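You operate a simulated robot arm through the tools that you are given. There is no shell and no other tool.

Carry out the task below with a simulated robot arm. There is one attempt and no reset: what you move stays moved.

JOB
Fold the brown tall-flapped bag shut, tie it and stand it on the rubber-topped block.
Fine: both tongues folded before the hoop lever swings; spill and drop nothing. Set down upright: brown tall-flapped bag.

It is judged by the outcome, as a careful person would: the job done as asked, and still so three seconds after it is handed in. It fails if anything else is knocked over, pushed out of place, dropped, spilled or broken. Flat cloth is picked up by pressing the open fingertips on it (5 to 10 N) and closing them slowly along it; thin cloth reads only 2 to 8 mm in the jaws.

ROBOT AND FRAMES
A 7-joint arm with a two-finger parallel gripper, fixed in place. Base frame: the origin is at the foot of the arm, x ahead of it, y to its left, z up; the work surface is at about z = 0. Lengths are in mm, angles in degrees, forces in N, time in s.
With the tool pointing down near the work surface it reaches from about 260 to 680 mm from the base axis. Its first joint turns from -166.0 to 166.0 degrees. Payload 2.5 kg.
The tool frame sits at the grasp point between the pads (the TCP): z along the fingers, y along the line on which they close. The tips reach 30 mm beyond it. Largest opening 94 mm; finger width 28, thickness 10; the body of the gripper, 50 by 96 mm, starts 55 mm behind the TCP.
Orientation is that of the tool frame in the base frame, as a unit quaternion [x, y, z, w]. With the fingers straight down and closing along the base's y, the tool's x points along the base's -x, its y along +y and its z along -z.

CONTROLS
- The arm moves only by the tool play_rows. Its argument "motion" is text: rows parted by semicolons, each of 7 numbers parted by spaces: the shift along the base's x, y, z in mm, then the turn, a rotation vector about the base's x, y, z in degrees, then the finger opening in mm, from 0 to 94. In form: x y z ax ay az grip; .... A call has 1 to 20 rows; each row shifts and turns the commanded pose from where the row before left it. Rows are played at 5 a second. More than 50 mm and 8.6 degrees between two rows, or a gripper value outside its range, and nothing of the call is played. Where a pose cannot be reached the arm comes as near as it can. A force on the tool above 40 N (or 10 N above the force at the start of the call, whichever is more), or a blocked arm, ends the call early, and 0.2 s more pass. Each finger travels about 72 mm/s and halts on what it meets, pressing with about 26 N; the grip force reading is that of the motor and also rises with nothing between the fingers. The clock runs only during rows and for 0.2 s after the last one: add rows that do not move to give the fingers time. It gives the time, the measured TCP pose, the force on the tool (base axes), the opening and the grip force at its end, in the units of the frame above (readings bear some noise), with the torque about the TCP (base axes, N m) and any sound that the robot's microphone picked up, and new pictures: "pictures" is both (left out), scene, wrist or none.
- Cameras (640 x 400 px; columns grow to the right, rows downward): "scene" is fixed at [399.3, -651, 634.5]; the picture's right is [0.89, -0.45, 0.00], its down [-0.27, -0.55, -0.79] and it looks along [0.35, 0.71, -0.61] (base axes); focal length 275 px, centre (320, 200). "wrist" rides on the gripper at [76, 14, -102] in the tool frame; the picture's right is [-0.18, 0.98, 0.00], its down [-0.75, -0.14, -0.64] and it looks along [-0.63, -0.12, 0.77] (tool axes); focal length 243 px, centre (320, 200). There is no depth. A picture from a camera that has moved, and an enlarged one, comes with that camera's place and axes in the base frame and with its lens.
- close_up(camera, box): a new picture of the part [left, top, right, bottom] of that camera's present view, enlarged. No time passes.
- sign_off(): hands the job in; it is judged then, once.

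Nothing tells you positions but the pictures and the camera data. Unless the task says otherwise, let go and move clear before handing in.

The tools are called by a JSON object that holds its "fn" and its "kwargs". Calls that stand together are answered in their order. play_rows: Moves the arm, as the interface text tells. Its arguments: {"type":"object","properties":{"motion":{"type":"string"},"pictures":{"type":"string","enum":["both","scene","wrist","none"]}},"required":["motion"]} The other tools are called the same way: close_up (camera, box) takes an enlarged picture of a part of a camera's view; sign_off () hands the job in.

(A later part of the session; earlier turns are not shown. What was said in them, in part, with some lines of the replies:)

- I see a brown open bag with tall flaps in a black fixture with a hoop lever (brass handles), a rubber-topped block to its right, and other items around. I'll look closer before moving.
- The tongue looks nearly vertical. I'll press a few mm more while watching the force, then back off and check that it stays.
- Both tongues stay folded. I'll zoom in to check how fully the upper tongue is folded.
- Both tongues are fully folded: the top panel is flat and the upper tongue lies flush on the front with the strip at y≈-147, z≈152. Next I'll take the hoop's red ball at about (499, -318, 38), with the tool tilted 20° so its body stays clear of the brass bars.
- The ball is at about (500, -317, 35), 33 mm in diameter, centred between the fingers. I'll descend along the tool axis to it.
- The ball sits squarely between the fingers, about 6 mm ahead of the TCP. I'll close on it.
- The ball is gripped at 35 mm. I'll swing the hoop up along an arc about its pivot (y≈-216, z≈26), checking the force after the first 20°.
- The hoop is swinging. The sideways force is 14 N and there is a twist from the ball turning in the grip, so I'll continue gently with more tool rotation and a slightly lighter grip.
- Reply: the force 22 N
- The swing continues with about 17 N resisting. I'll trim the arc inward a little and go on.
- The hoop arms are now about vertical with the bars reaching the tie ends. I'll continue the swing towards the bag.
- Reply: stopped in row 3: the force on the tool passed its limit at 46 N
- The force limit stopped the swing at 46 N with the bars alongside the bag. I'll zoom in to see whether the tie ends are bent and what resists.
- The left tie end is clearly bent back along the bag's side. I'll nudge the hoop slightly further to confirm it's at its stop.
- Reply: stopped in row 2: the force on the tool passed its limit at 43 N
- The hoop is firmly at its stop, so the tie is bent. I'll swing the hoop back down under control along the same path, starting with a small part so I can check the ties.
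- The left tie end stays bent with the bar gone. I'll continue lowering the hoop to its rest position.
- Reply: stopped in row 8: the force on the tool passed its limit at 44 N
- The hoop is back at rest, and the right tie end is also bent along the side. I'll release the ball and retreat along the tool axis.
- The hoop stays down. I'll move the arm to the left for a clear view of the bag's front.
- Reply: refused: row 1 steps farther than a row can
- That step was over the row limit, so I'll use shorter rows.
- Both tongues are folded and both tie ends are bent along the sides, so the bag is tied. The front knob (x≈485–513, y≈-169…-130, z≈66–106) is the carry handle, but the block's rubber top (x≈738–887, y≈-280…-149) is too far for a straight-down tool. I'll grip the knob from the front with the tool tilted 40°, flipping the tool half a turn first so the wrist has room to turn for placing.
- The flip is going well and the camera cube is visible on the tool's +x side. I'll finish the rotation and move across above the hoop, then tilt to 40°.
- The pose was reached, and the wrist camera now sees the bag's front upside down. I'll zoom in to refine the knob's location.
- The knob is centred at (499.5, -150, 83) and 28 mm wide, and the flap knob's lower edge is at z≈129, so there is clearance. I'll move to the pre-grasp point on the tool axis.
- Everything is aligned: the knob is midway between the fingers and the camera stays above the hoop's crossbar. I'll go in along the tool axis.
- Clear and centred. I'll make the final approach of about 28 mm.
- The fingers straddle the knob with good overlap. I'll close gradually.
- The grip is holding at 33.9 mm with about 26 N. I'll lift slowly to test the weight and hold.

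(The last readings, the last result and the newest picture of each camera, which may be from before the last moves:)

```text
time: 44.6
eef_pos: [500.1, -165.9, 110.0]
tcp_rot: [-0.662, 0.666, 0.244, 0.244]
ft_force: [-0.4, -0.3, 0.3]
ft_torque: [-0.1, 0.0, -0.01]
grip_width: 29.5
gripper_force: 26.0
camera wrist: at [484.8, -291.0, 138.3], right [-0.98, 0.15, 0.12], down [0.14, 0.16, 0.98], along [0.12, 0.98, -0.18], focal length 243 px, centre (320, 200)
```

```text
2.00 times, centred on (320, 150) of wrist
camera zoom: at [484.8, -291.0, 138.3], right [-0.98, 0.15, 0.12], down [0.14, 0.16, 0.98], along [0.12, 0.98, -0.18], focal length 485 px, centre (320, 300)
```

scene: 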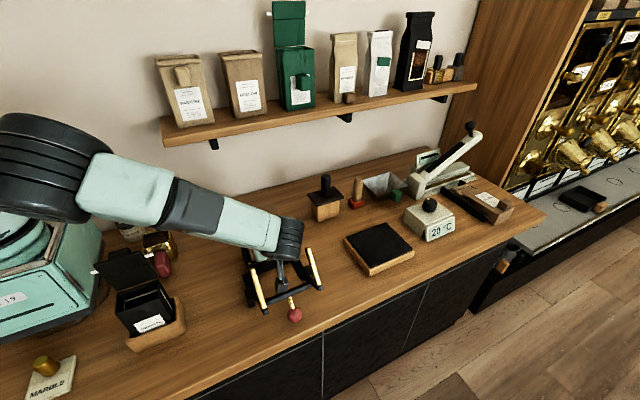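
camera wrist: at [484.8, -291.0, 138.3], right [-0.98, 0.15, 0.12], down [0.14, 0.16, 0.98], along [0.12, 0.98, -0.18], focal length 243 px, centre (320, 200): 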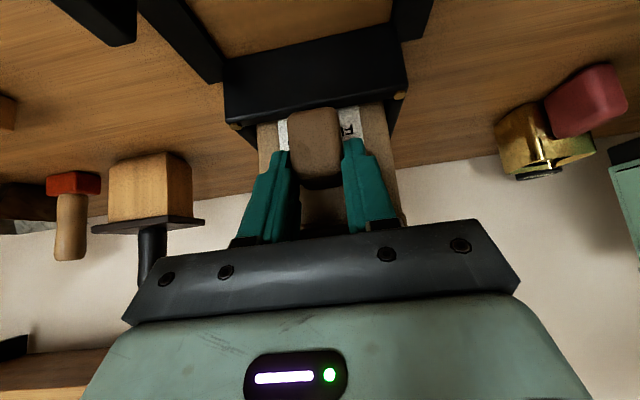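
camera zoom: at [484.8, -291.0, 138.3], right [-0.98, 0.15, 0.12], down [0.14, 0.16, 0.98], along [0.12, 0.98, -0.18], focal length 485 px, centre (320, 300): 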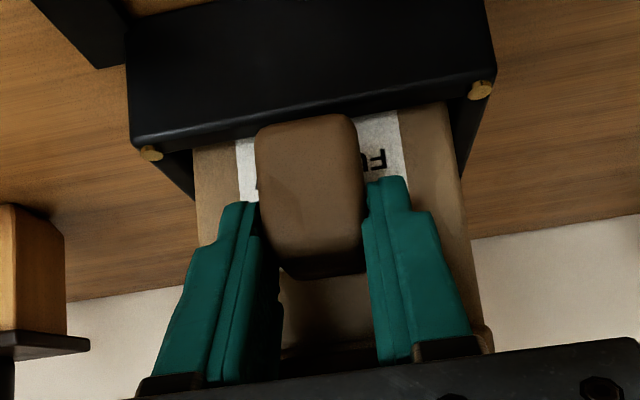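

The fingers slid up the knob and the bag didn't lift, so the grip was too shallow. I'll open, look closely, and re-grip deeper and lower on the knob.

{"fn": "play_rows", "kwargs": {"motion": "0 0 0 0 0 0 36; 0 0 0 0 0 0 46; 0 0 0 0 0 0 52; 0 0 0 0 0 0 52"}}

{"fn": "close_up", "kwargs": {"camera": "wrist", "box": [240, 60, 400, 220]}}

{"fn": "close_up", "kwargs": {"camera": "scene", "box": [235, 200, 315, 290]}}

```text
time: 45.6
eef_pos: [498.3, -166.1, 109.6]
tcp_rot: [-0.662, 0.666, 0.244, 0.243]
ft_force: [0.2, -0.4, -0.6]
ft_torque: [0.02, -0.05, -0.02]
grip_width: 52.1
gripper_force: 0.0
camera wrist: at [484.9, -290.8, 138.2], right [-0.98, 0.15, 0.12], down [0.14, 0.16, 0.98], along [0.12, 0.98, -0.18], focal length 243 px, centre (320, 200)
```

scene: 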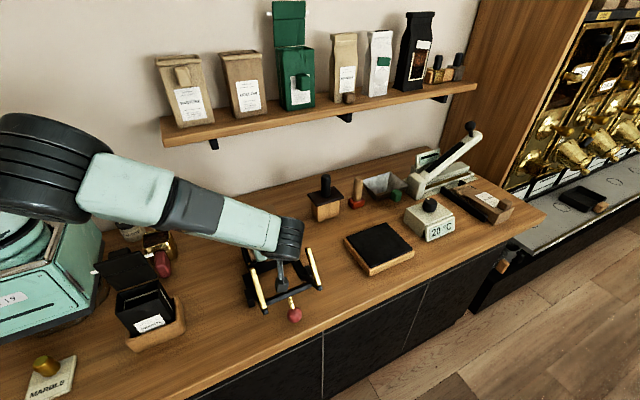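
wrist: 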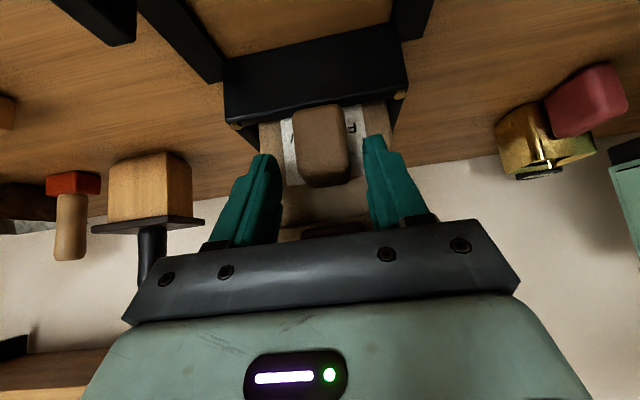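

```text
2.50 times, centred on (320, 140) of wrist
camera zoom: at [484.9, -290.8, 138.2], right [-0.98, 0.15, 0.12], down [0.14, 0.16, 0.98], along [0.12, 0.98, -0.18], focal length 606 px, centre (320, 350)
```

zoom: 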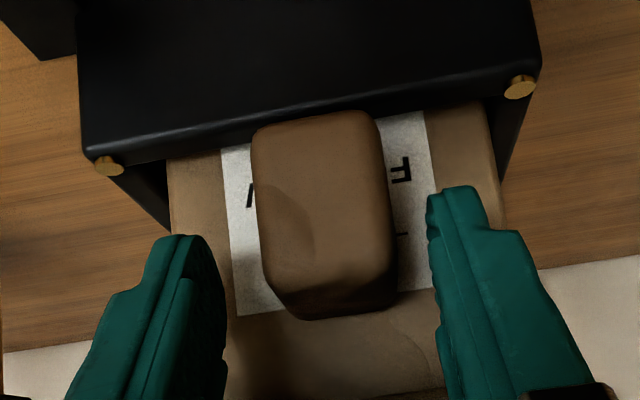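

```text
4.44 times, centred on (275, 245) of scene
camera zoom: at [399.3, -651.0, 634.5], right [0.89, -0.45, 0.0], down [-0.27, -0.55, -0.79], along [0.35, 0.71, -0.61], focal length 1222 px, centre (520, 0)
```

zoom: 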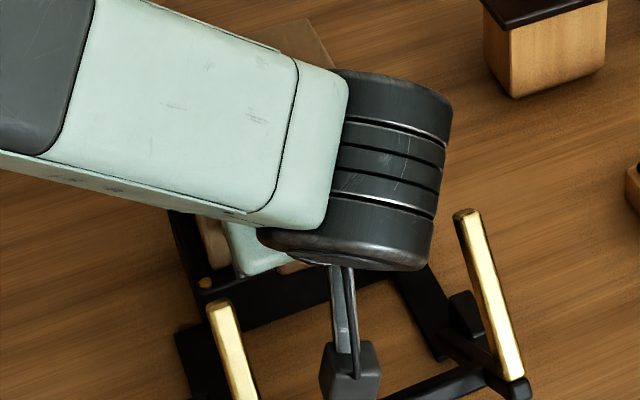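

The pads bulge mid-length, so I'll take the knob nearer the TCP. I'll move lower and slightly deeper, re-grip, and watch the readings.

{"fn": "play_rows", "kwargs": {"motion": "0.7 0 -8 0 0 0 52; 0.5 1 -8 0 0 0 52; 0 1.5 -8 0 0 0 52; 0 0 0 0 0 0 52"}}

{"fn": "close_up", "kwargs": {"camera": "wrist", "box": [240, 60, 400, 220]}}

```text
time: 46.6
eef_pos: [500.4, -162.6, 86.3]
tcp_rot: [-0.662, 0.665, 0.244, 0.244]
ft_force: [-0.1, -0.2, 0.7]
ft_torque: [0.01, -0.02, 0.0]
grip_width: 52.2
gripper_force: 0.1
camera wrist: at [485.8, -287.8, 113.8], right [-0.98, 0.15, 0.12], down [0.14, 0.16, 0.98], along [0.12, 0.98, -0.18], focal length 243 px, centre (320, 200)
```

scene: 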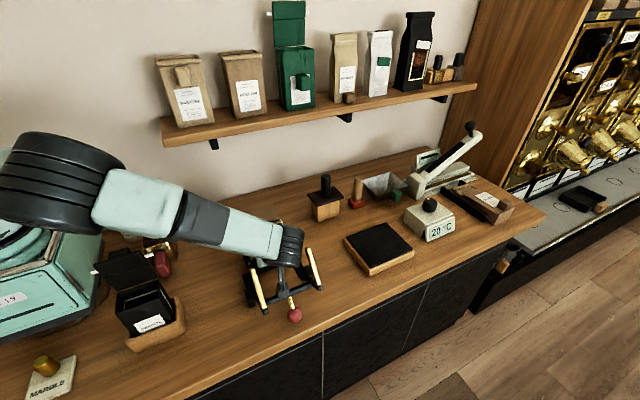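
wrist: 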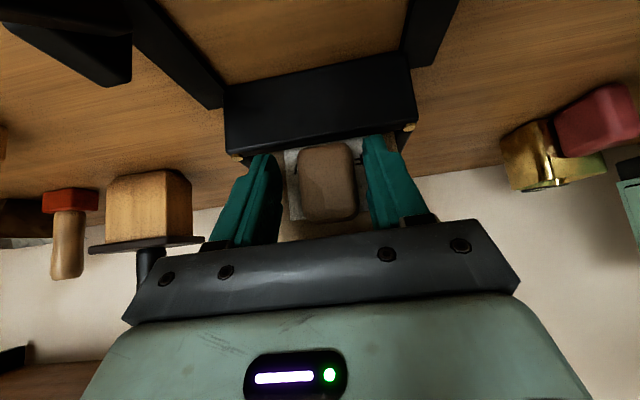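

```text
2.50 times, centred on (320, 140) of wrist
camera zoom: at [485.8, -287.8, 113.8], right [-0.98, 0.15, 0.12], down [0.14, 0.16, 0.98], along [0.12, 0.98, -0.18], focal length 606 px, centre (320, 350)
```

zoom: 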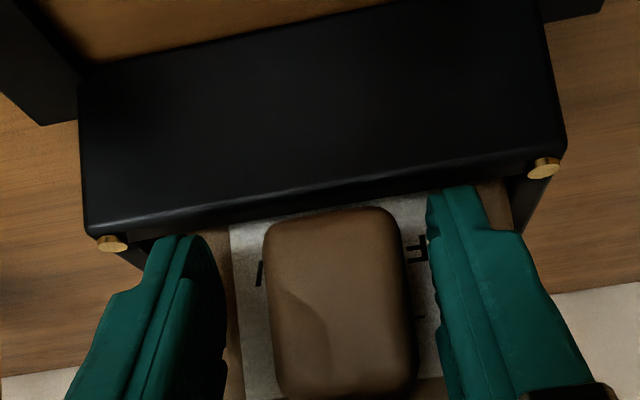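

The knob is now well inside the fingers, offset about 2 mm toward -x. I'll shift to centre it and close slowly.

{"fn": "play_rows", "kwargs": {"motion": "-2 0 0 0 0 0 46; 0 0 0 0 0 0 40; 0 0 0 0 0 0 36; 0 0 0 0 0 0 33; 0 0 0 0 0 0 30; 0 0 0 0 0 0 26; 0 0 0 0 0 0 20; 0 0 0 0 0 0 12; 0 0 0 0 0 0 12; 0 0 0 0 0 0 12"}}

{"fn": "close_up", "kwargs": {"camera": "wrist", "box": [240, 60, 400, 220]}}

```text
time: 48.9
eef_pos: [499.5, -162.8, 87.0]
tcp_rot: [-0.662, 0.666, 0.244, 0.242]
ft_force: [0.2, 0.0, 0.2]
ft_torque: [-0.05, -0.07, 0.02]
grip_width: 33.9
gripper_force: 25.6
camera wrist: at [483.4, -288.0, 114.3], right [-0.98, 0.15, 0.12], down [0.14, 0.16, 0.98], along [0.12, 0.98, -0.18], focal length 243 px, centre (320, 200)
```

scene: 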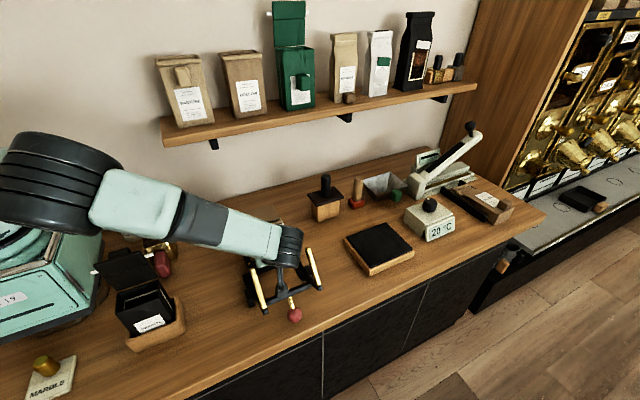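
wrist: 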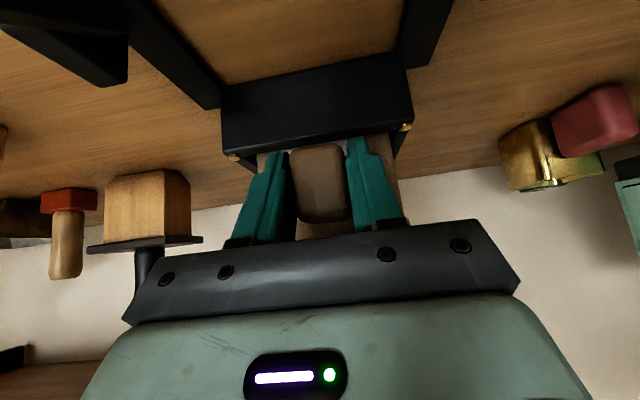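

```text
2.50 times, centred on (320, 140) of wrist
camera zoom: at [483.4, -288.0, 114.3], right [-0.98, 0.15, 0.12], down [0.14, 0.16, 0.98], along [0.12, 0.98, -0.18], focal length 606 px, centre (320, 350)
```

zoom: 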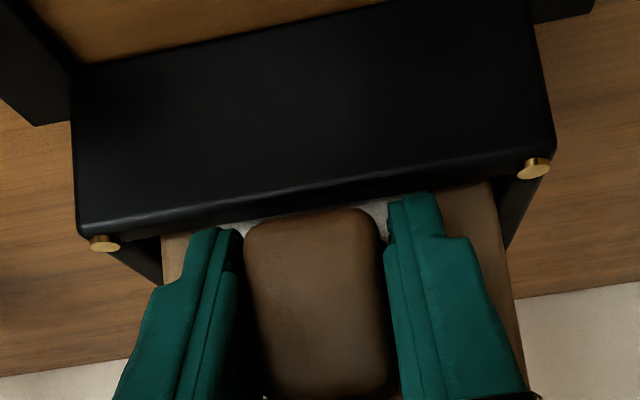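

The width is again 33.9 mm, so that is true contact on the knob. I'll lift in tiny steps, reading the force each time.

{"fn": "play_rows", "kwargs": {"motion": "0 0 2 0 0 0 12", "pictures": "none"}}

{"fn": "play_rows", "kwargs": {"motion": "0 0 2 0 0 0 12", "pictures": "none"}}

{"fn": "play_rows", "kwargs": {"motion": "0 0 2 0 0 0 12", "pictures": "wrist"}}

```text
time: 49.2
eef_pos: [498.3, -162.7, 87.7]
tcp_rot: [-0.662, 0.666, 0.244, 0.243]
ft_force: [-0.1, 0.1, -2.6]
ft_torque: [-0.11, 0.02, -0.01]
grip_width: 34.0
gripper_force: 26.5
```

```text
time: 49.6
eef_pos: [498.9, -164.8, 90.9]
tcp_rot: [-0.662, 0.665, 0.244, 0.244]
ft_force: [0.0, -0.2, -1.4]
ft_torque: [-0.1, 0.0, -0.03]
grip_width: 33.6
gripper_force: 26.6
```

```text
time: 50.0
eef_pos: [499.3, -163.3, 91.9]
tcp_rot: [-0.662, 0.666, 0.244, 0.243]
ft_force: [-0.5, -0.3, -1.5]
ft_torque: [-0.1, -0.01, 0.0]
grip_width: 33.9
gripper_force: 26.3
camera wrist: at [484.3, -288.2, 120.7], right [-0.98, 0.15, 0.12], down [0.14, 0.16, 0.98], along [0.12, 0.98, -0.18], focal length 243 px, centre (320, 200)
```

wrist: 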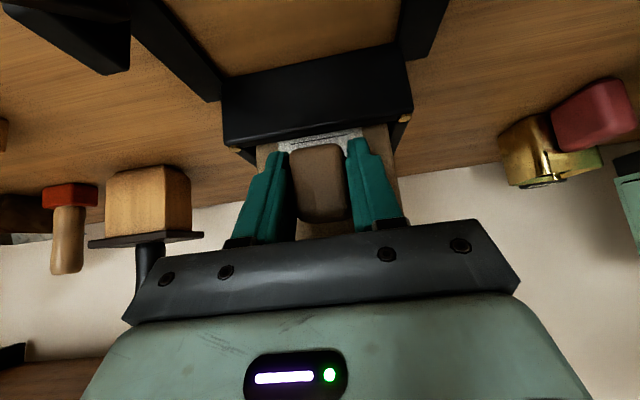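

The bag is rising now: about 2 N of weight is on the tool and the knob stays fixed relative to the fingers. I'll continue slowly.

{"fn": "play_rows", "kwargs": {"motion": "0 0 2 0 0 0 12; 0 0 2 0 0 0 12; 0 0 2 0 0 0 12; 0 0 2 0 0 0 12"}}

{"fn": "close_up", "kwargs": {"camera": "wrist", "box": [200, 60, 440, 230]}}

```text
time: 51.0
eef_pos: [498.4, -163.3, 100.4]
tcp_rot: [-0.662, 0.666, 0.244, 0.243]
ft_force: [-0.1, -0.5, -1.8]
ft_torque: [-0.12, -0.01, 0.01]
grip_width: 33.8
gripper_force: 26.6
camera wrist: at [483.4, -287.5, 128.7], right [-0.98, 0.15, 0.12], down [0.14, 0.16, 0.98], along [0.12, 0.98, -0.18], focal length 243 px, centre (320, 200)
```

scene: 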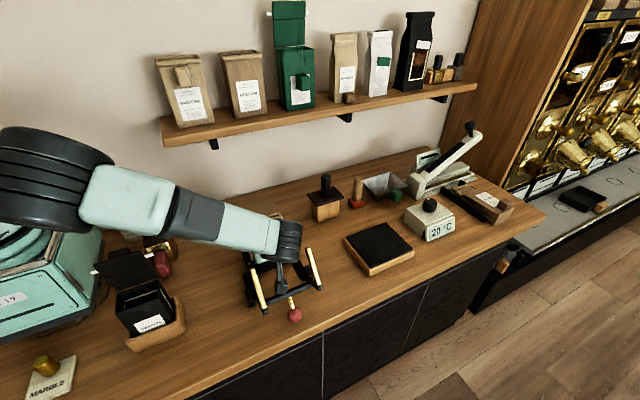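
wrist: 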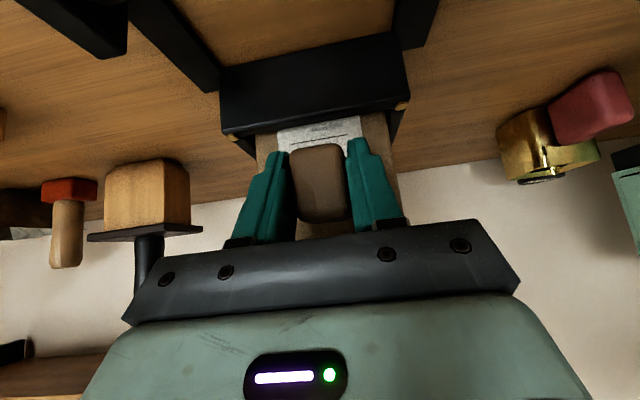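

```text
2.35 times, centred on (320, 145) of wrist
camera zoom: at [483.4, -287.5, 128.7], right [-0.98, 0.15, 0.12], down [0.14, 0.16, 0.98], along [0.12, 0.98, -0.18], focal length 571 px, centre (320, 329)
```

zoom: 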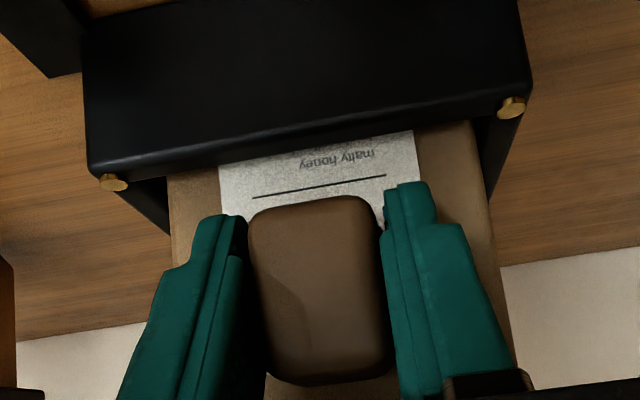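

The bag is lifting cleanly out of the jig, with more of the label showing. I'll continue with small steps.

{"fn": "play_rows", "kwargs": {"motion": "0 0 2.5 0 0 0 12; 0 0 3 0 0 0 12; 0 0 3 0 0 0 12; 0 0 3 0 0 0 12; 0 0 3 0 0 0 12; 0 0 3 0 0 0 12; 0 0 3 0 0 0 12; 0 0 3 0 0 0 12; 0 0 3 0 0 0 12; 0 0 3 0 0 0 12; 0 0 3 0 0 0 12; 0 0 3 0 0 0 12; 0 0 3 0 0 0 12; 0 0 3 0 0 0 12; 0 0 2 0 0 0 12"}}

{"fn": "close_up", "kwargs": {"camera": "wrist", "box": [200, 60, 440, 230]}}

{"fn": "close_up", "kwargs": {"camera": "scene", "box": [225, 170, 345, 300]}}

```text
time: 54.2
eef_pos: [498.0, -163.5, 144.2]
tcp_rot: [-0.661, 0.666, 0.244, 0.243]
ft_force: [-0.1, -0.5, -1.4]
ft_torque: [-0.1, 0.01, -0.02]
grip_width: 33.9
gripper_force: 25.7
camera wrist: at [484.0, -288.1, 171.4], right [-0.98, 0.14, 0.12], down [0.14, 0.16, 0.98], along [0.12, 0.98, -0.18], focal length 243 px, centre (320, 200)
```

scene: 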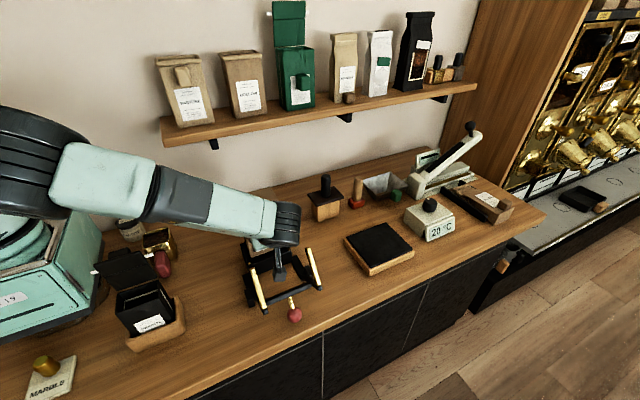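
wrist: 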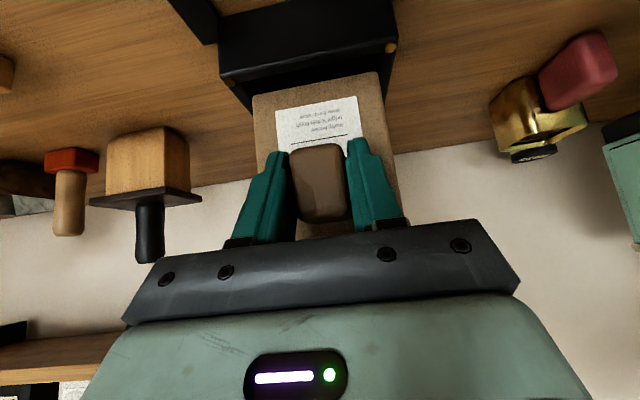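

```text
2.35 times, centred on (320, 145) of wrist
camera zoom: at [484.0, -288.1, 171.4], right [-0.98, 0.14, 0.12], down [0.14, 0.16, 0.98], along [0.12, 0.98, -0.18], focal length 571 px, centre (320, 329)
```

zoom: 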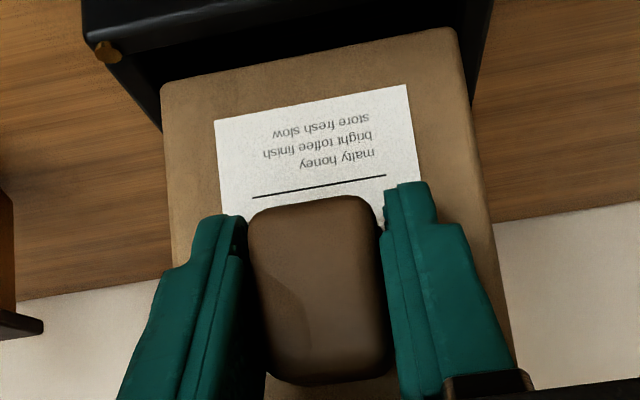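

```text
3.08 times, centred on (285, 235) of scene
camera zoom: at [399.3, -651.0, 634.5], right [0.89, -0.45, 0.0], down [-0.27, -0.55, -0.79], along [0.35, 0.71, -0.61], focal length 846 px, centre (428, 92)
```

zoom: 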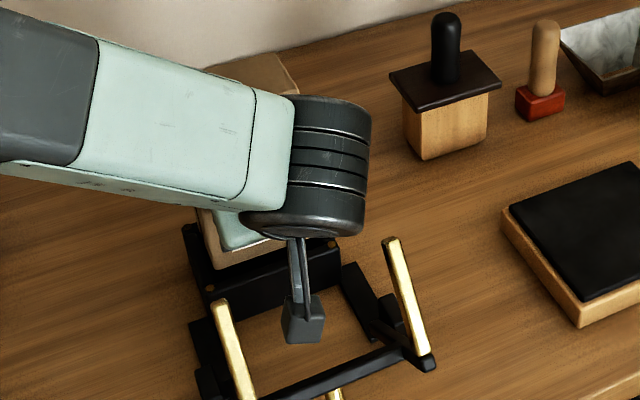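

The bag hangs steady and its bottom is now level with the jig wall top. I'll lift another 100 mm to clear the jig and hoop bars.

{"fn": "play_rows", "kwargs": {"motion": "0 0 3 0 0 0 12; 0 0 4 0 0 0 12; 0 0 5 0 0 0 12; 0 0 6 0 0 0 12; 0 0 6 0 0 0 12; 0 0 6 0 0 0 12; 0 0 6 0 0 0 12; 0 0 6 0 0 0 12; 0 0 6 0 0 0 12; 0 0 6 0 0 0 12; 0 0 6 0 0 0 12; 0 0 6 0 0 0 12; 0 0 6 0 0 0 12; 0 0 6 0 0 0 12; 0 0 6 0 0 0 12; 0 0 6 0 0 0 12; 0 0 5 0 0 0 12; 0 0 4 0 0 0 12; 0 0 2 0 0 0 12; 0 0 0 0 0 0 12"}}

{"fn": "close_up", "kwargs": {"camera": "scene", "box": [215, 140, 335, 270]}}

```text
time: 58.5
eef_pos: [497.2, -162.5, 245.4]
tcp_rot: [-0.662, 0.666, 0.244, 0.243]
ft_force: [-0.1, 0.3, -1.7]
ft_torque: [-0.07, 0.01, 0.02]
grip_width: 33.9
gripper_force: 26.2
camera wrist: at [483.2, -288.0, 273.2], right [-0.98, 0.15, 0.12], down [0.14, 0.16, 0.98], along [0.12, 0.98, -0.18], focal length 243 px, centre (320, 200)
```

scene: 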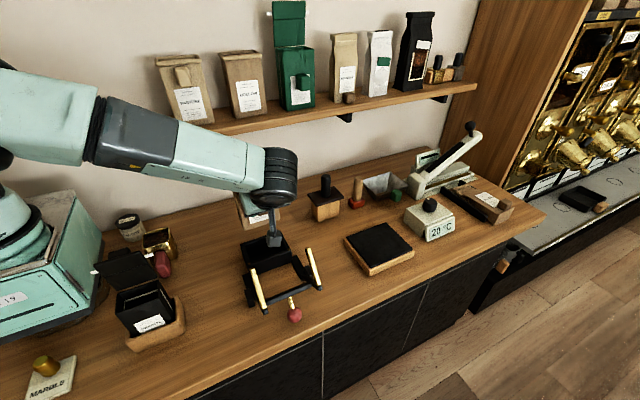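
wrist: 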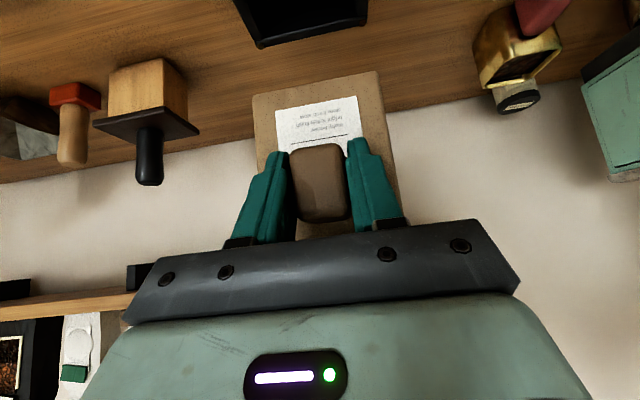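

```text
3.08 times, centred on (275, 205) of scene
camera zoom: at [399.3, -651.0, 634.5], right [0.89, -0.45, 0.0], down [-0.27, -0.55, -0.79], along [0.35, 0.71, -0.61], focal length 846 px, centre (458, 185)
```

zoom: 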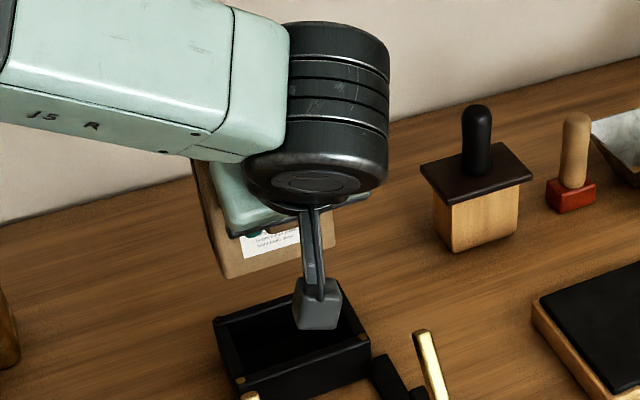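

The bag is clear of the jig and held steadily. I'll swing it towards the block, turning about the vertical so the tool points outward, in gentle steps.

{"fn": "play_rows", "kwargs": {"motion": "6 -1.5 0 0 0 -2.5 12; 12 -3 0 0 0 -5 12; 12 -3 0 0 0 -5 12; 12 -3 0 0 0 -5 12; 12 -3 0 0 0 -5 12; 12 -3 0 0 0 -5 12; 12 -3 0 0 0 -5 12; 12 -3 0 0 0 -5 12; 12 -3 0 0 0 -5 12; 6 -1.5 0 0 0 -2.5 12; 0 0 0 0 0 0 12"}}

{"fn": "close_up", "kwargs": {"camera": "scene", "box": [235, 140, 375, 270]}}

```text
time: 60.9
eef_pos: [606.9, -191.0, 245.2]
tcp_rot: [-0.357, 0.868, 0.133, 0.318]
ft_force: [0.7, -0.4, -2.4]
ft_torque: [-0.1, 0.08, 0.04]
grip_width: 33.8
gripper_force: 26.0
camera wrist: at [508.3, -268.4, 273.5], right [-0.59, 0.8, 0.12], down [0.21, 0.01, 0.98], along [0.78, 0.6, -0.18], focal length 243 px, centre (320, 200)
```

scene: 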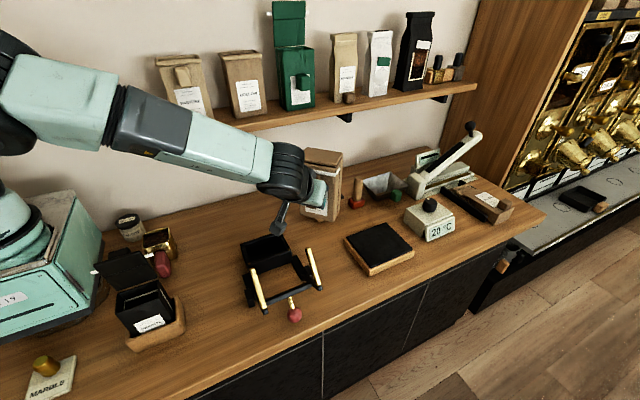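
wrist: 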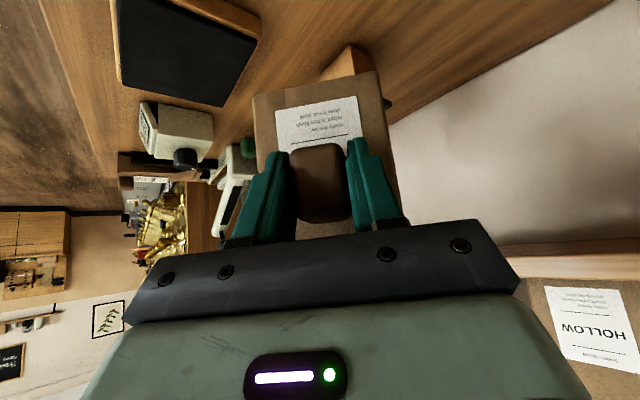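

```text
3.08 times, centred on (305, 205) of scene
camera zoom: at [399.3, -651.0, 634.5], right [0.89, -0.45, 0.0], down [-0.27, -0.55, -0.79], along [0.35, 0.71, -0.61], focal length 846 px, centre (366, 185)
```

zoom: 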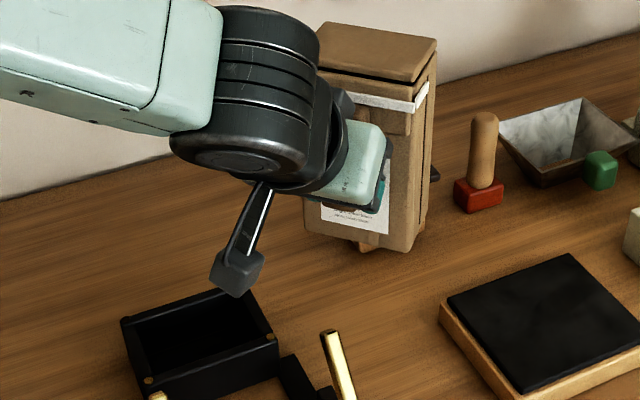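

The bag travels upright and steady. I'll continue the second half of the swing.

{"fn": "play_rows", "kwargs": {"motion": "6 -1.5 0 0 0 -2.5 12; 13 -2.7 0 0 0 -5 12; 13 -2.7 0 0 0 -5 12; 13 -2.7 0 0 0 -5 12; 13 -2.7 0 0 0 -5 12; 13 -2.7 0 0 0 -5 12; 13 -2.7 0 0 0 -5 12; 13 -2.7 0 0 0 -5 12; 12 -2.5 0 0 0 -5 12; 6 -1.5 0 0 0 -2.5 12; 0 0 0 0 0 0 12"}}

{"fn": "close_up", "kwargs": {"camera": "scene", "box": [280, 140, 440, 290]}}

{"fn": "close_up", "kwargs": {"camera": "wrist", "box": [160, 0, 480, 240]}}

```text
time: 63.2
eef_pos: [720.6, -214.3, 245.9]
tcp_rot: [0.003, 0.939, 0.0, 0.345]
ft_force: [-0.6, -0.5, -2.5]
ft_torque: [-0.02, 0.12, -0.01]
grip_width: 33.7
gripper_force: 26.2
camera wrist: at [597.3, -199.8, 273.6], right [0.15, 0.98, 0.12], down [0.16, -0.14, 0.98], along [0.98, -0.12, -0.18], focal length 243 px, centre (320, 200)
```

scene: 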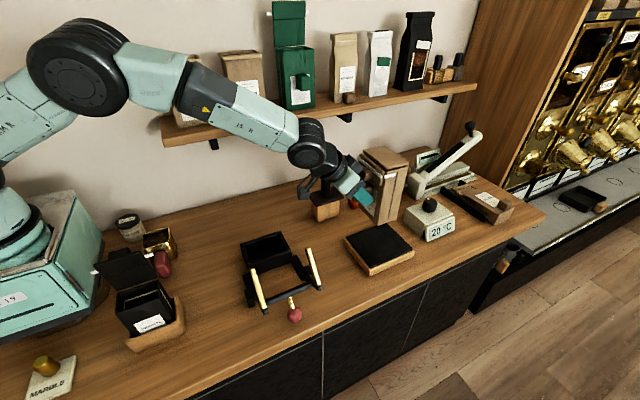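
wrist: 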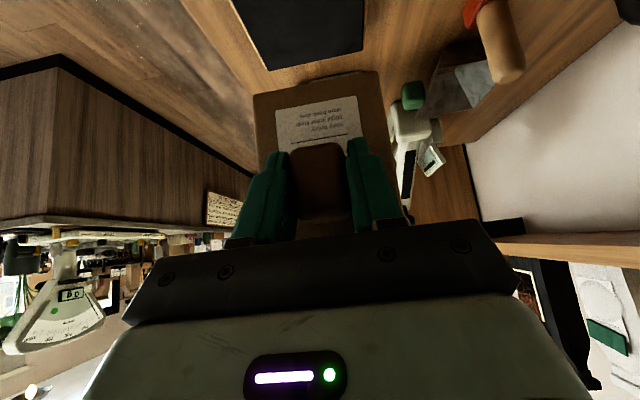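

```text
2.67 times, centred on (360, 215) of scene
camera zoom: at [399.3, -651.0, 634.5], right [0.89, -0.45, 0.0], down [-0.27, -0.55, -0.79], along [0.35, 0.71, -0.61], focal length 733 px, centre (213, 160)
```

zoom: 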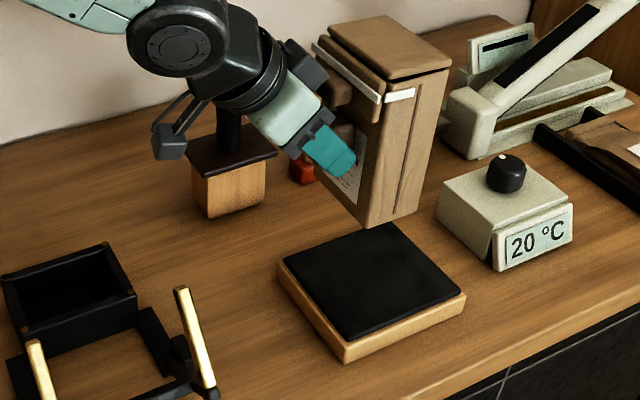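

```text
1.67 times, centred on (320, 120) of wrist
camera zoom: at [597.3, -199.8, 273.6], right [0.15, 0.98, 0.12], down [0.16, -0.14, 0.98], along [0.98, -0.12, -0.18], focal length 404 px, centre (320, 333)
```

zoom: 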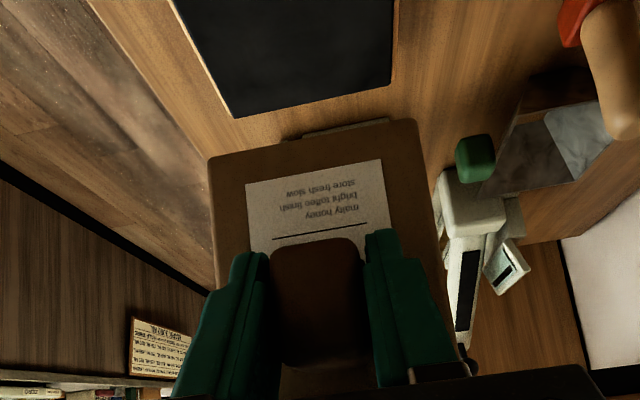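

The bag hangs upright above the block, at about x 754–815, y -257…-167 over the rubber at x 738–887, y -280…-149. I'll shift 10 mm outward and lower it.

{"fn": "play_rows", "kwargs": {"motion": "2 0 -4 0 0 0 12; 2 0 -7 0 0 0 12; 2 0 -7 0 0 0 12; 2 0 -7 0 0 0 12; 2 0 -7 0 0 0 12; 0 0 -7 0 0 0 12; 0 0 -7 0 0 0 12; 0 0 -7 0 0 0 12; 0 0 -7 0 0 0 12; 0 0 -7 0 0 0 12; 0 0 -7 0 0 0 12; 0 0 -7 0 0 0 12; 0 0 -7 0 0 0 12; 0 0 -6 0 0 0 12; 0 0 -5 0 0 0 12; 0 0 -4 0 0 0 12; 0 0 0 0 0 0 12"}}

{"fn": "close_up", "kwargs": {"camera": "scene", "box": [300, 160, 440, 290]}}

{"fn": "close_up", "kwargs": {"camera": "wrist", "box": [160, 0, 480, 240]}}

```text
time: 66.8
eef_pos: [730.8, -214.2, 143.3]
tcp_rot: [0.002, 0.939, 0.0, 0.344]
ft_force: [-0.5, 0.2, -2.1]
ft_torque: [0.03, 0.11, 0.01]
grip_width: 33.9
gripper_force: 26.0
camera wrist: at [606.6, -200.1, 170.3], right [0.15, 0.98, 0.12], down [0.16, -0.14, 0.98], along [0.98, -0.12, -0.18], focal length 243 px, centre (320, 200)
```

scene: 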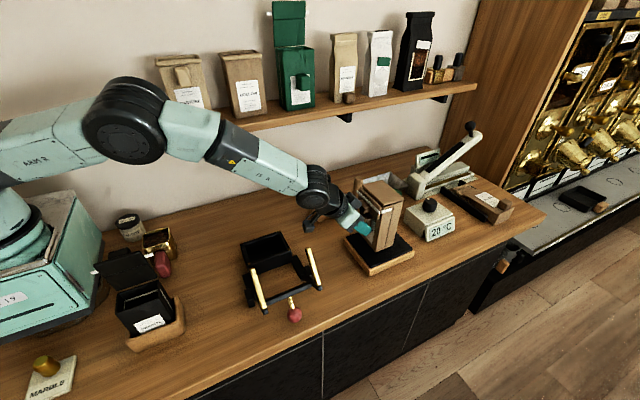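
wrist: 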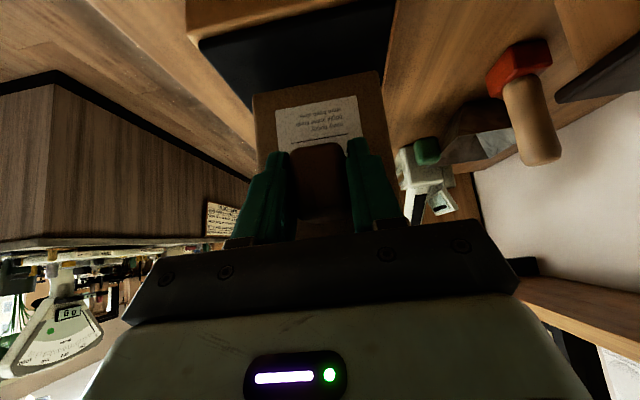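

```text
3.08 times, centred on (370, 225) of scene
camera zoom: at [399.3, -651.0, 634.5], right [0.89, -0.45, 0.0], down [-0.27, -0.55, -0.79], along [0.35, 0.71, -0.61], focal length 846 px, centre (166, 123)
```

zoom: 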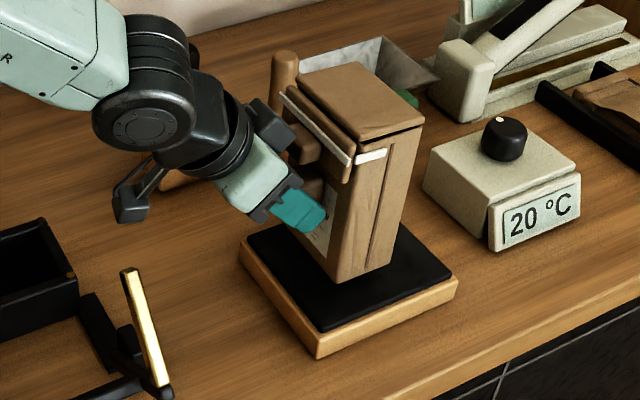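

```text
1.67 times, centred on (320, 120) of wrist
camera zoom: at [606.6, -200.1, 170.3], right [0.15, 0.98, 0.12], down [0.16, -0.14, 0.98], along [0.98, -0.12, -0.18], focal length 404 px, centre (320, 333)
```

zoom: 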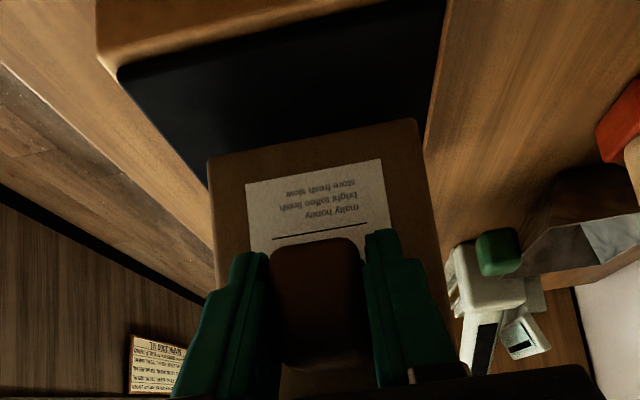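

The bag is about 28 mm above the rubber. I'll shift 5 mm toward -y to centre it, then lower in small steps while watching the force.

{"fn": "play_rows", "kwargs": {"motion": "0 -2.5 -4 0 0 0 12; 0 -2.5 -4 0 0 0 12; 0 0 -4 0 0 0 12; 0 0 -3 0 0 0 12; 0 0 -3 0 0 0 12; 0 0 0 0 0 0 12", "pictures": "none"}}

{"fn": "close_up", "kwargs": {"camera": "scene", "box": [330, 190, 430, 290]}}

```text
time: 68.2
eef_pos: [730.5, -219.6, 123.2]
tcp_rot: [0.003, 0.939, 0.001, 0.344]
ft_force: [0.0, 0.2, -1.9]
ft_torque: [-0.01, 0.09, -0.01]
grip_width: 33.9
gripper_force: 26.5
```

```text
4.00 times, centred on (380, 240) of scene
camera zoom: at [399.3, -651.0, 634.5], right [0.89, -0.45, 0.0], down [-0.27, -0.55, -0.79], along [0.35, 0.71, -0.61], focal length 1100 px, centre (80, 40)
```

zoom: 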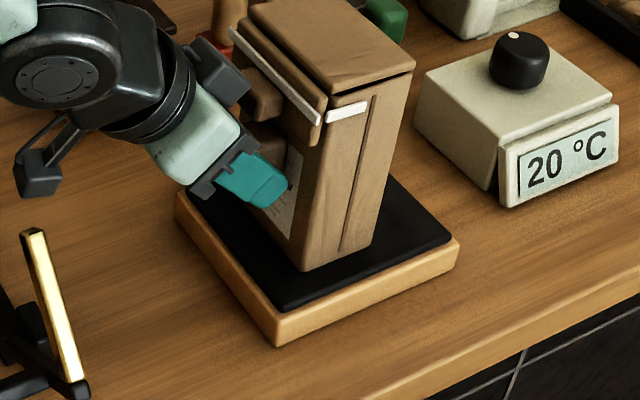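

The bag is upright and a few mm above the rubber. I'll lower 2 mm at a time.

{"fn": "play_rows", "kwargs": {"motion": "0 0 -2 0 0 0 12; 0 0 -2 0 0 0 12", "pictures": "none"}}

{"fn": "play_rows", "kwargs": {"motion": "0 0 -2 0 0 0 12", "pictures": "none"}}

{"fn": "play_rows", "kwargs": {"motion": "0 0 -1.5 0 0 0 12", "pictures": "none"}}

```text
time: 68.8
eef_pos: [731.8, -221.0, 122.1]
tcp_rot: [0.003, 0.938, 0.0, 0.346]
ft_force: [-6.2, 1.4, 13.7]
ft_torque: [-0.1, -0.2, 0.05]
grip_width: 33.8
gripper_force: 25.6
```

```text
time: 69.2
eef_pos: [733.9, -220.5, 122.9]
tcp_rot: [0.003, 0.938, -0.001, 0.347]
ft_force: [-10.4, 4.7, 28.0]
ft_torque: [0.02, -0.09, 0.04]
grip_width: 33.8
gripper_force: 25.8
```

```text
time: 69.7
eef_pos: [732.2, -219.7, 119.7]
tcp_rot: [0.003, 0.938, 0.0, 0.347]
ft_force: [-5.5, 1.9, 25.0]
ft_torque: [-0.02, -0.36, 0.01]
grip_width: 34.4
gripper_force: 26.9
```

Contact made, and I pressed a little more than needed at 25 N. I'll ease back up to relieve the load before letting go.

{"fn": "play_rows", "kwargs": {"motion": "0 0 2 0 0 0 12; 0 0 2 0 0 0 12; 0 0 0 0 0 0 12"}}

{"fn": "close_up", "kwargs": {"camera": "scene", "box": [330, 190, 430, 290]}}

```text
time: 70.5
eef_pos: [729.4, -218.7, 118.8]
tcp_rot: [0.003, 0.94, 0.0, 0.342]
ft_force: [-0.4, -2.1, 0.4]
ft_torque: [-0.22, 0.05, -0.05]
grip_width: 33.8
gripper_force: 25.8
camera wrist: at [605.9, -205.0, 147.1], right [0.14, 0.98, 0.12], down [0.16, -0.14, 0.98], along [0.98, -0.12, -0.18], focal length 243 px, centre (320, 200)
```

scene: 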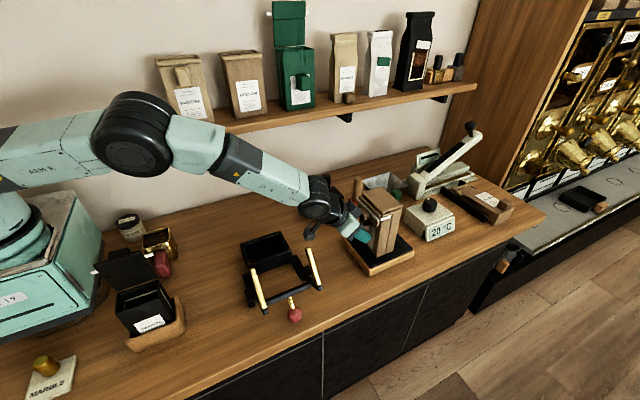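
wrist: 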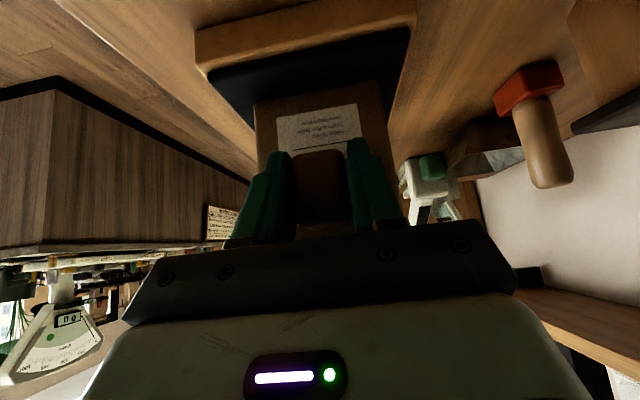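

```text
4.00 times, centred on (380, 240) of scene
camera zoom: at [399.3, -651.0, 634.5], right [0.89, -0.45, 0.0], down [-0.27, -0.55, -0.79], along [0.35, 0.71, -0.61], focal length 1100 px, centre (80, 40)
```

zoom: 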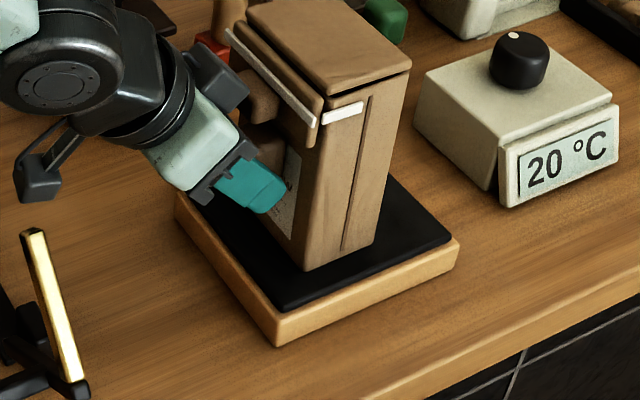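

The load is relieved (Fz≈0) and the bag rests upright on the rubber. I'll open the fingers slowly.

{"fn": "play_rows", "kwargs": {"motion": "0 0 0 0 0 0 32; 0 0 0 0 0 0 34; 0 0 0 0 0 0 36; 0 0 0 0 0 0 39; 0 0 0 0 0 0 44; 0 0 0 0 0 0 50; 0 0 0 0 0 0 54; 0 0 0 0 0 0 54"}}

{"fn": "close_up", "kwargs": {"camera": "scene", "box": [330, 190, 430, 290]}}

{"fn": "close_up", "kwargs": {"camera": "wrist", "box": [200, 60, 440, 230]}}

```text
time: 72.2
eef_pos: [731.3, -219.3, 119.4]
tcp_rot: [0.003, 0.939, 0.0, 0.344]
ft_force: [0.4, -0.5, -0.2]
ft_torque: [0.03, 0.03, -0.04]
grip_width: 54.2
gripper_force: 0.1
camera wrist: at [607.2, -205.1, 148.8], right [0.15, 0.98, 0.12], down [0.16, -0.14, 0.98], along [0.98, -0.12, -0.18], focal length 243 px, centre (320, 200)
```

scene: 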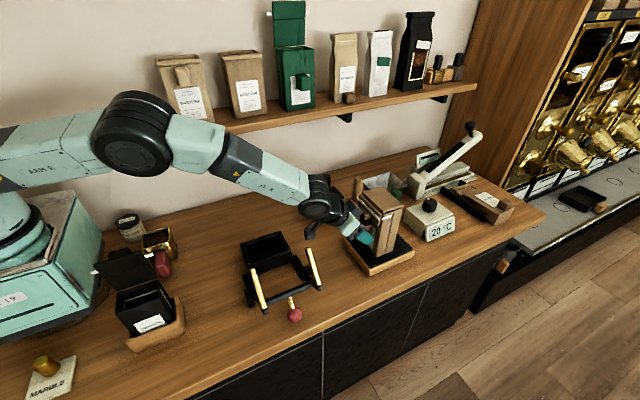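
wrist: 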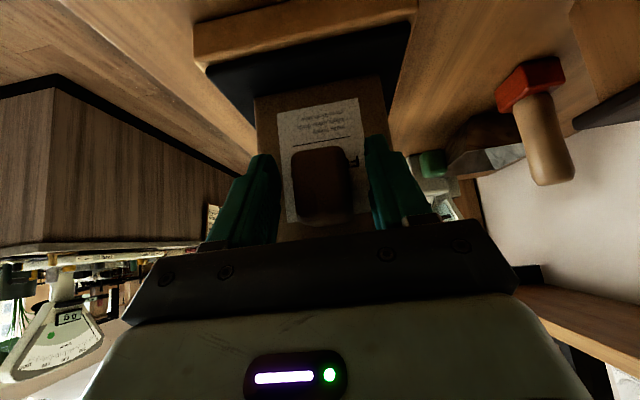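

```text
4.00 times, centred on (380, 240) of scene
camera zoom: at [399.3, -651.0, 634.5], right [0.89, -0.45, 0.0], down [-0.27, -0.55, -0.79], along [0.35, 0.71, -0.61], focal length 1100 px, centre (80, 40)
```

zoom: 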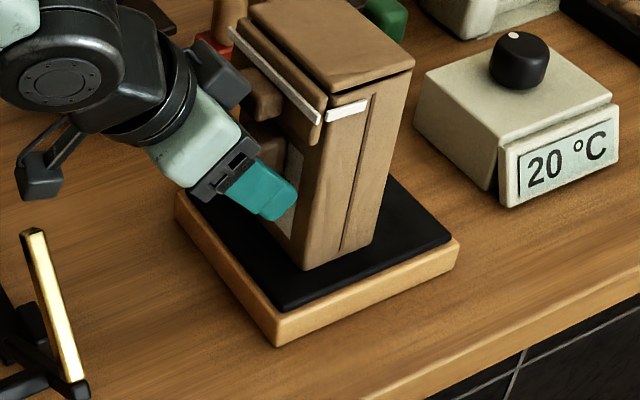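

```text
2.35 times, centred on (320, 145) of wrist
camera zoom: at [607.2, -205.1, 148.8], right [0.15, 0.98, 0.12], down [0.16, -0.14, 0.98], along [0.98, -0.12, -0.18], focal length 571 px, centre (320, 329)
```

zoom: 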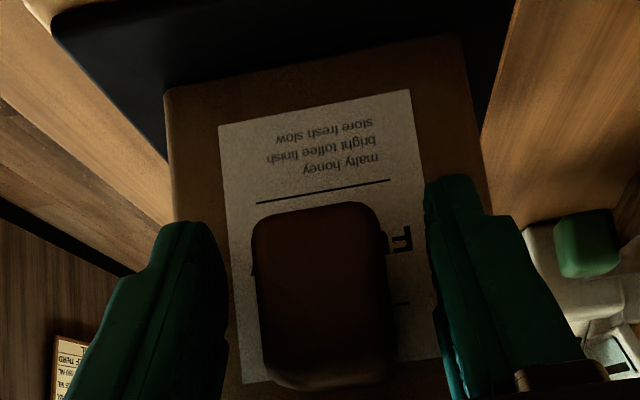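

The bag stands square and upright on the rubber, fully inside its edges. I'll retreat along the tool axis.

{"fn": "play_rows", "kwargs": {"motion": "-3.2 0 3.8 0 0 0 54; -6.4 0 7.7 0 0 0 54; -9.6 0 11.5 0 0 0 54; -9.6 0 11.5 0 0 0 54; -12.9 0 15.3 0 0 0 54; -12.9 0 15.3 0 0 0 54; -19 0 23 0 0 0 54; -19 0 23 0 0 0 54; -19 0 23 0 0 0 54; -19 0 23 0 0 0 54; -19 0 23 0 0 0 54; 0 0 0 0 0 0 54"}}

{"fn": "close_up", "kwargs": {"camera": "scene", "box": [320, 160, 440, 290]}}

{"fn": "close_up", "kwargs": {"camera": "scene", "box": [60, 190, 340, 370]}}

{"fn": "close_up", "kwargs": {"camera": "wrist", "box": [160, 0, 480, 240]}}

```text
time: 74.8
eef_pos: [581.9, -220.3, 300.7]
tcp_rot: [0.002, 0.939, 0.002, 0.344]
ft_force: [0.1, -1.1, 0.7]
ft_torque: [-0.01, 0.02, 0.01]
grip_width: 54.2
gripper_force: 0.1
camera wrist: at [457.7, -205.7, 328.9], right [0.14, 0.98, 0.12], down [0.16, -0.14, 0.98], along [0.98, -0.12, -0.18], focal length 243 px, centre (320, 200)
```

scene: 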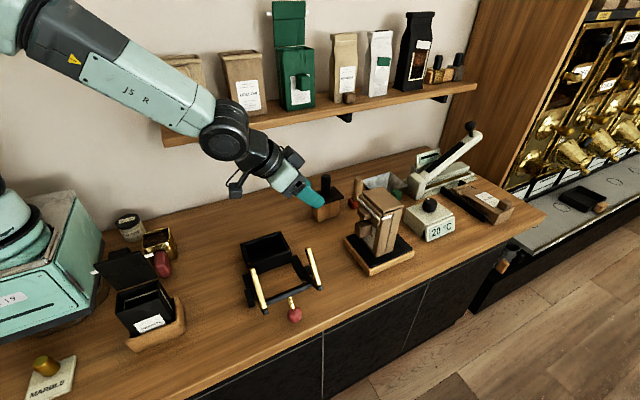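
wrist: 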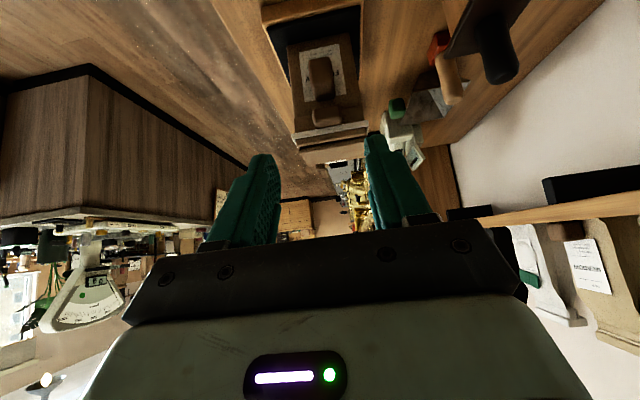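

```text
3.08 times, centred on (380, 225) of scene
camera zoom: at [399.3, -651.0, 634.5], right [0.89, -0.45, 0.0], down [-0.27, -0.55, -0.79], along [0.35, 0.71, -0.61], focal length 846 px, centre (135, 123)
```

zoom: 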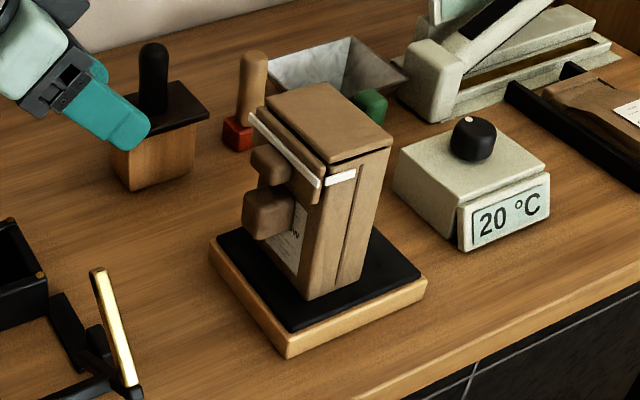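

```text
2.22 times, centred on (200, 280) of scene
camera zoom: at [399.3, -651.0, 634.5], right [0.89, -0.45, 0.0], down [-0.27, -0.55, -0.79], along [0.35, 0.71, -0.61], focal length 611 px, centre (587, 22)
```

zoom: 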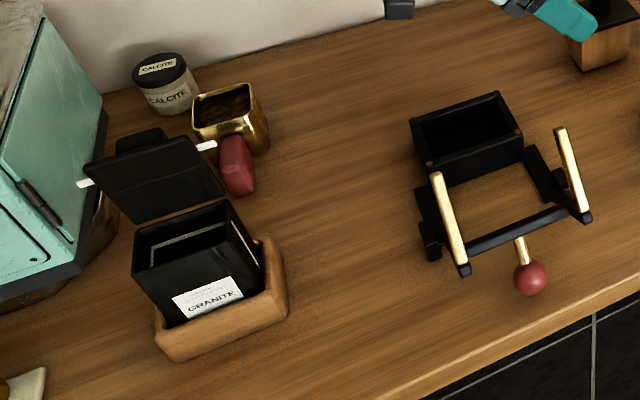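

```text
1.67 times, centred on (320, 120) of wrist
camera zoom: at [457.7, -205.7, 328.9], right [0.14, 0.98, 0.12], down [0.16, -0.14, 0.98], along [0.98, -0.12, -0.18], focal length 404 px, centre (320, 333)
```

zoom: 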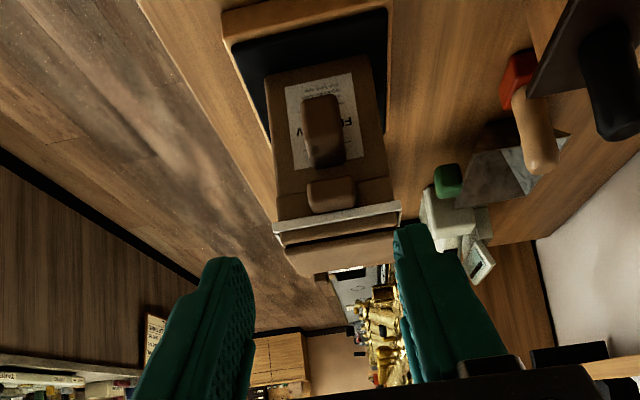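

The bag stands upright on the rubber with both tongues folded and both tie ends bent along its sides. The jig, hoop and other items are in place and the arm is clear. I'll wait a moment to confirm the bag is stable.

{"fn": "play_rows", "kwargs": {"motion": "-15 0 20 0 0 0 54; -10 0 15 0 0 0 54; 0 0 0 0 0 0 54; 0 0 0 0 0 0 54; 0 0 0 0 0 0 54; 0 0 0 0 0 0 54; 0 0 0 0 0 0 54; 0 0 0 0 0 0 54; 0 0 0 0 0 0 54; 0 0 0 0 0 0 54", "pictures": "scene"}}

{"fn": "close_up", "kwargs": {"camera": "scene", "box": [330, 170, 430, 280]}}

```text
time: 77.0
eef_pos: [556.0, -221.0, 335.5]
tcp_rot: [0.002, 0.939, 0.001, 0.345]
ft_force: [0.3, -0.3, -0.4]
ft_torque: [-0.02, 0.01, 0.01]
grip_width: 53.7
gripper_force: 0.0
```

scene: 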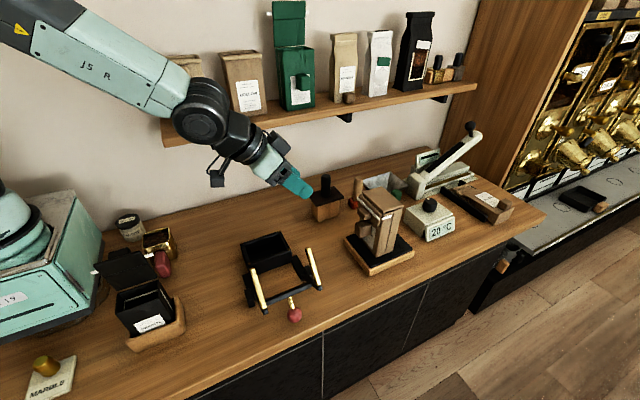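

```text
3.64 times, centred on (380, 225) of scene
camera zoom: at [399.3, -651.0, 634.5], right [0.89, -0.45, 0.0], down [-0.27, -0.55, -0.79], along [0.35, 0.71, -0.61], focal length 1000 px, centre (102, 109)
```

zoom: 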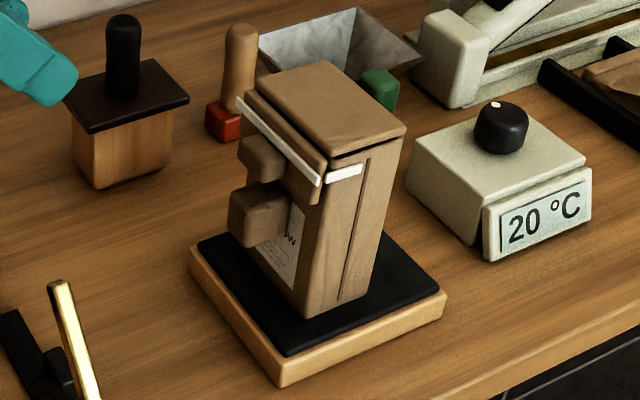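

The bag is folded shut, tied and standing stable and upright on the rubber-topped block. Nothing else has moved and the arm is clear, so I'm handing in.

{"fn": "sign_off", "kwargs": {}}

```text
The job is handed in.
```

The brown tall-flapped bag is folded shut, tied and standing upright on the rubber-topped block. I have handed the job in and don't have the verdict yet.

- **Folding and tying:** Both tongues were folded flat before I swung the hoop lever. The lever went to its stop and bent both tie ends back along the bag's sides. I then swung it back to its rest position.
- **Moving the bag:** My first grip on the front knob slipped before the bag left the jig. I re-gripped deeper and it carried steadily.
- **Setting down:** I pressed the bag onto the block with about 25 N, more than needed, then eased off before letting go. It settled square, inside the edges of the rubber.

In the last pictures, about 5 s after I let go, the bag was still upright and nothing had spilled or been knocked over. The jig, the hoop and the other items looked to be in their places, and the arm was clear of everything.
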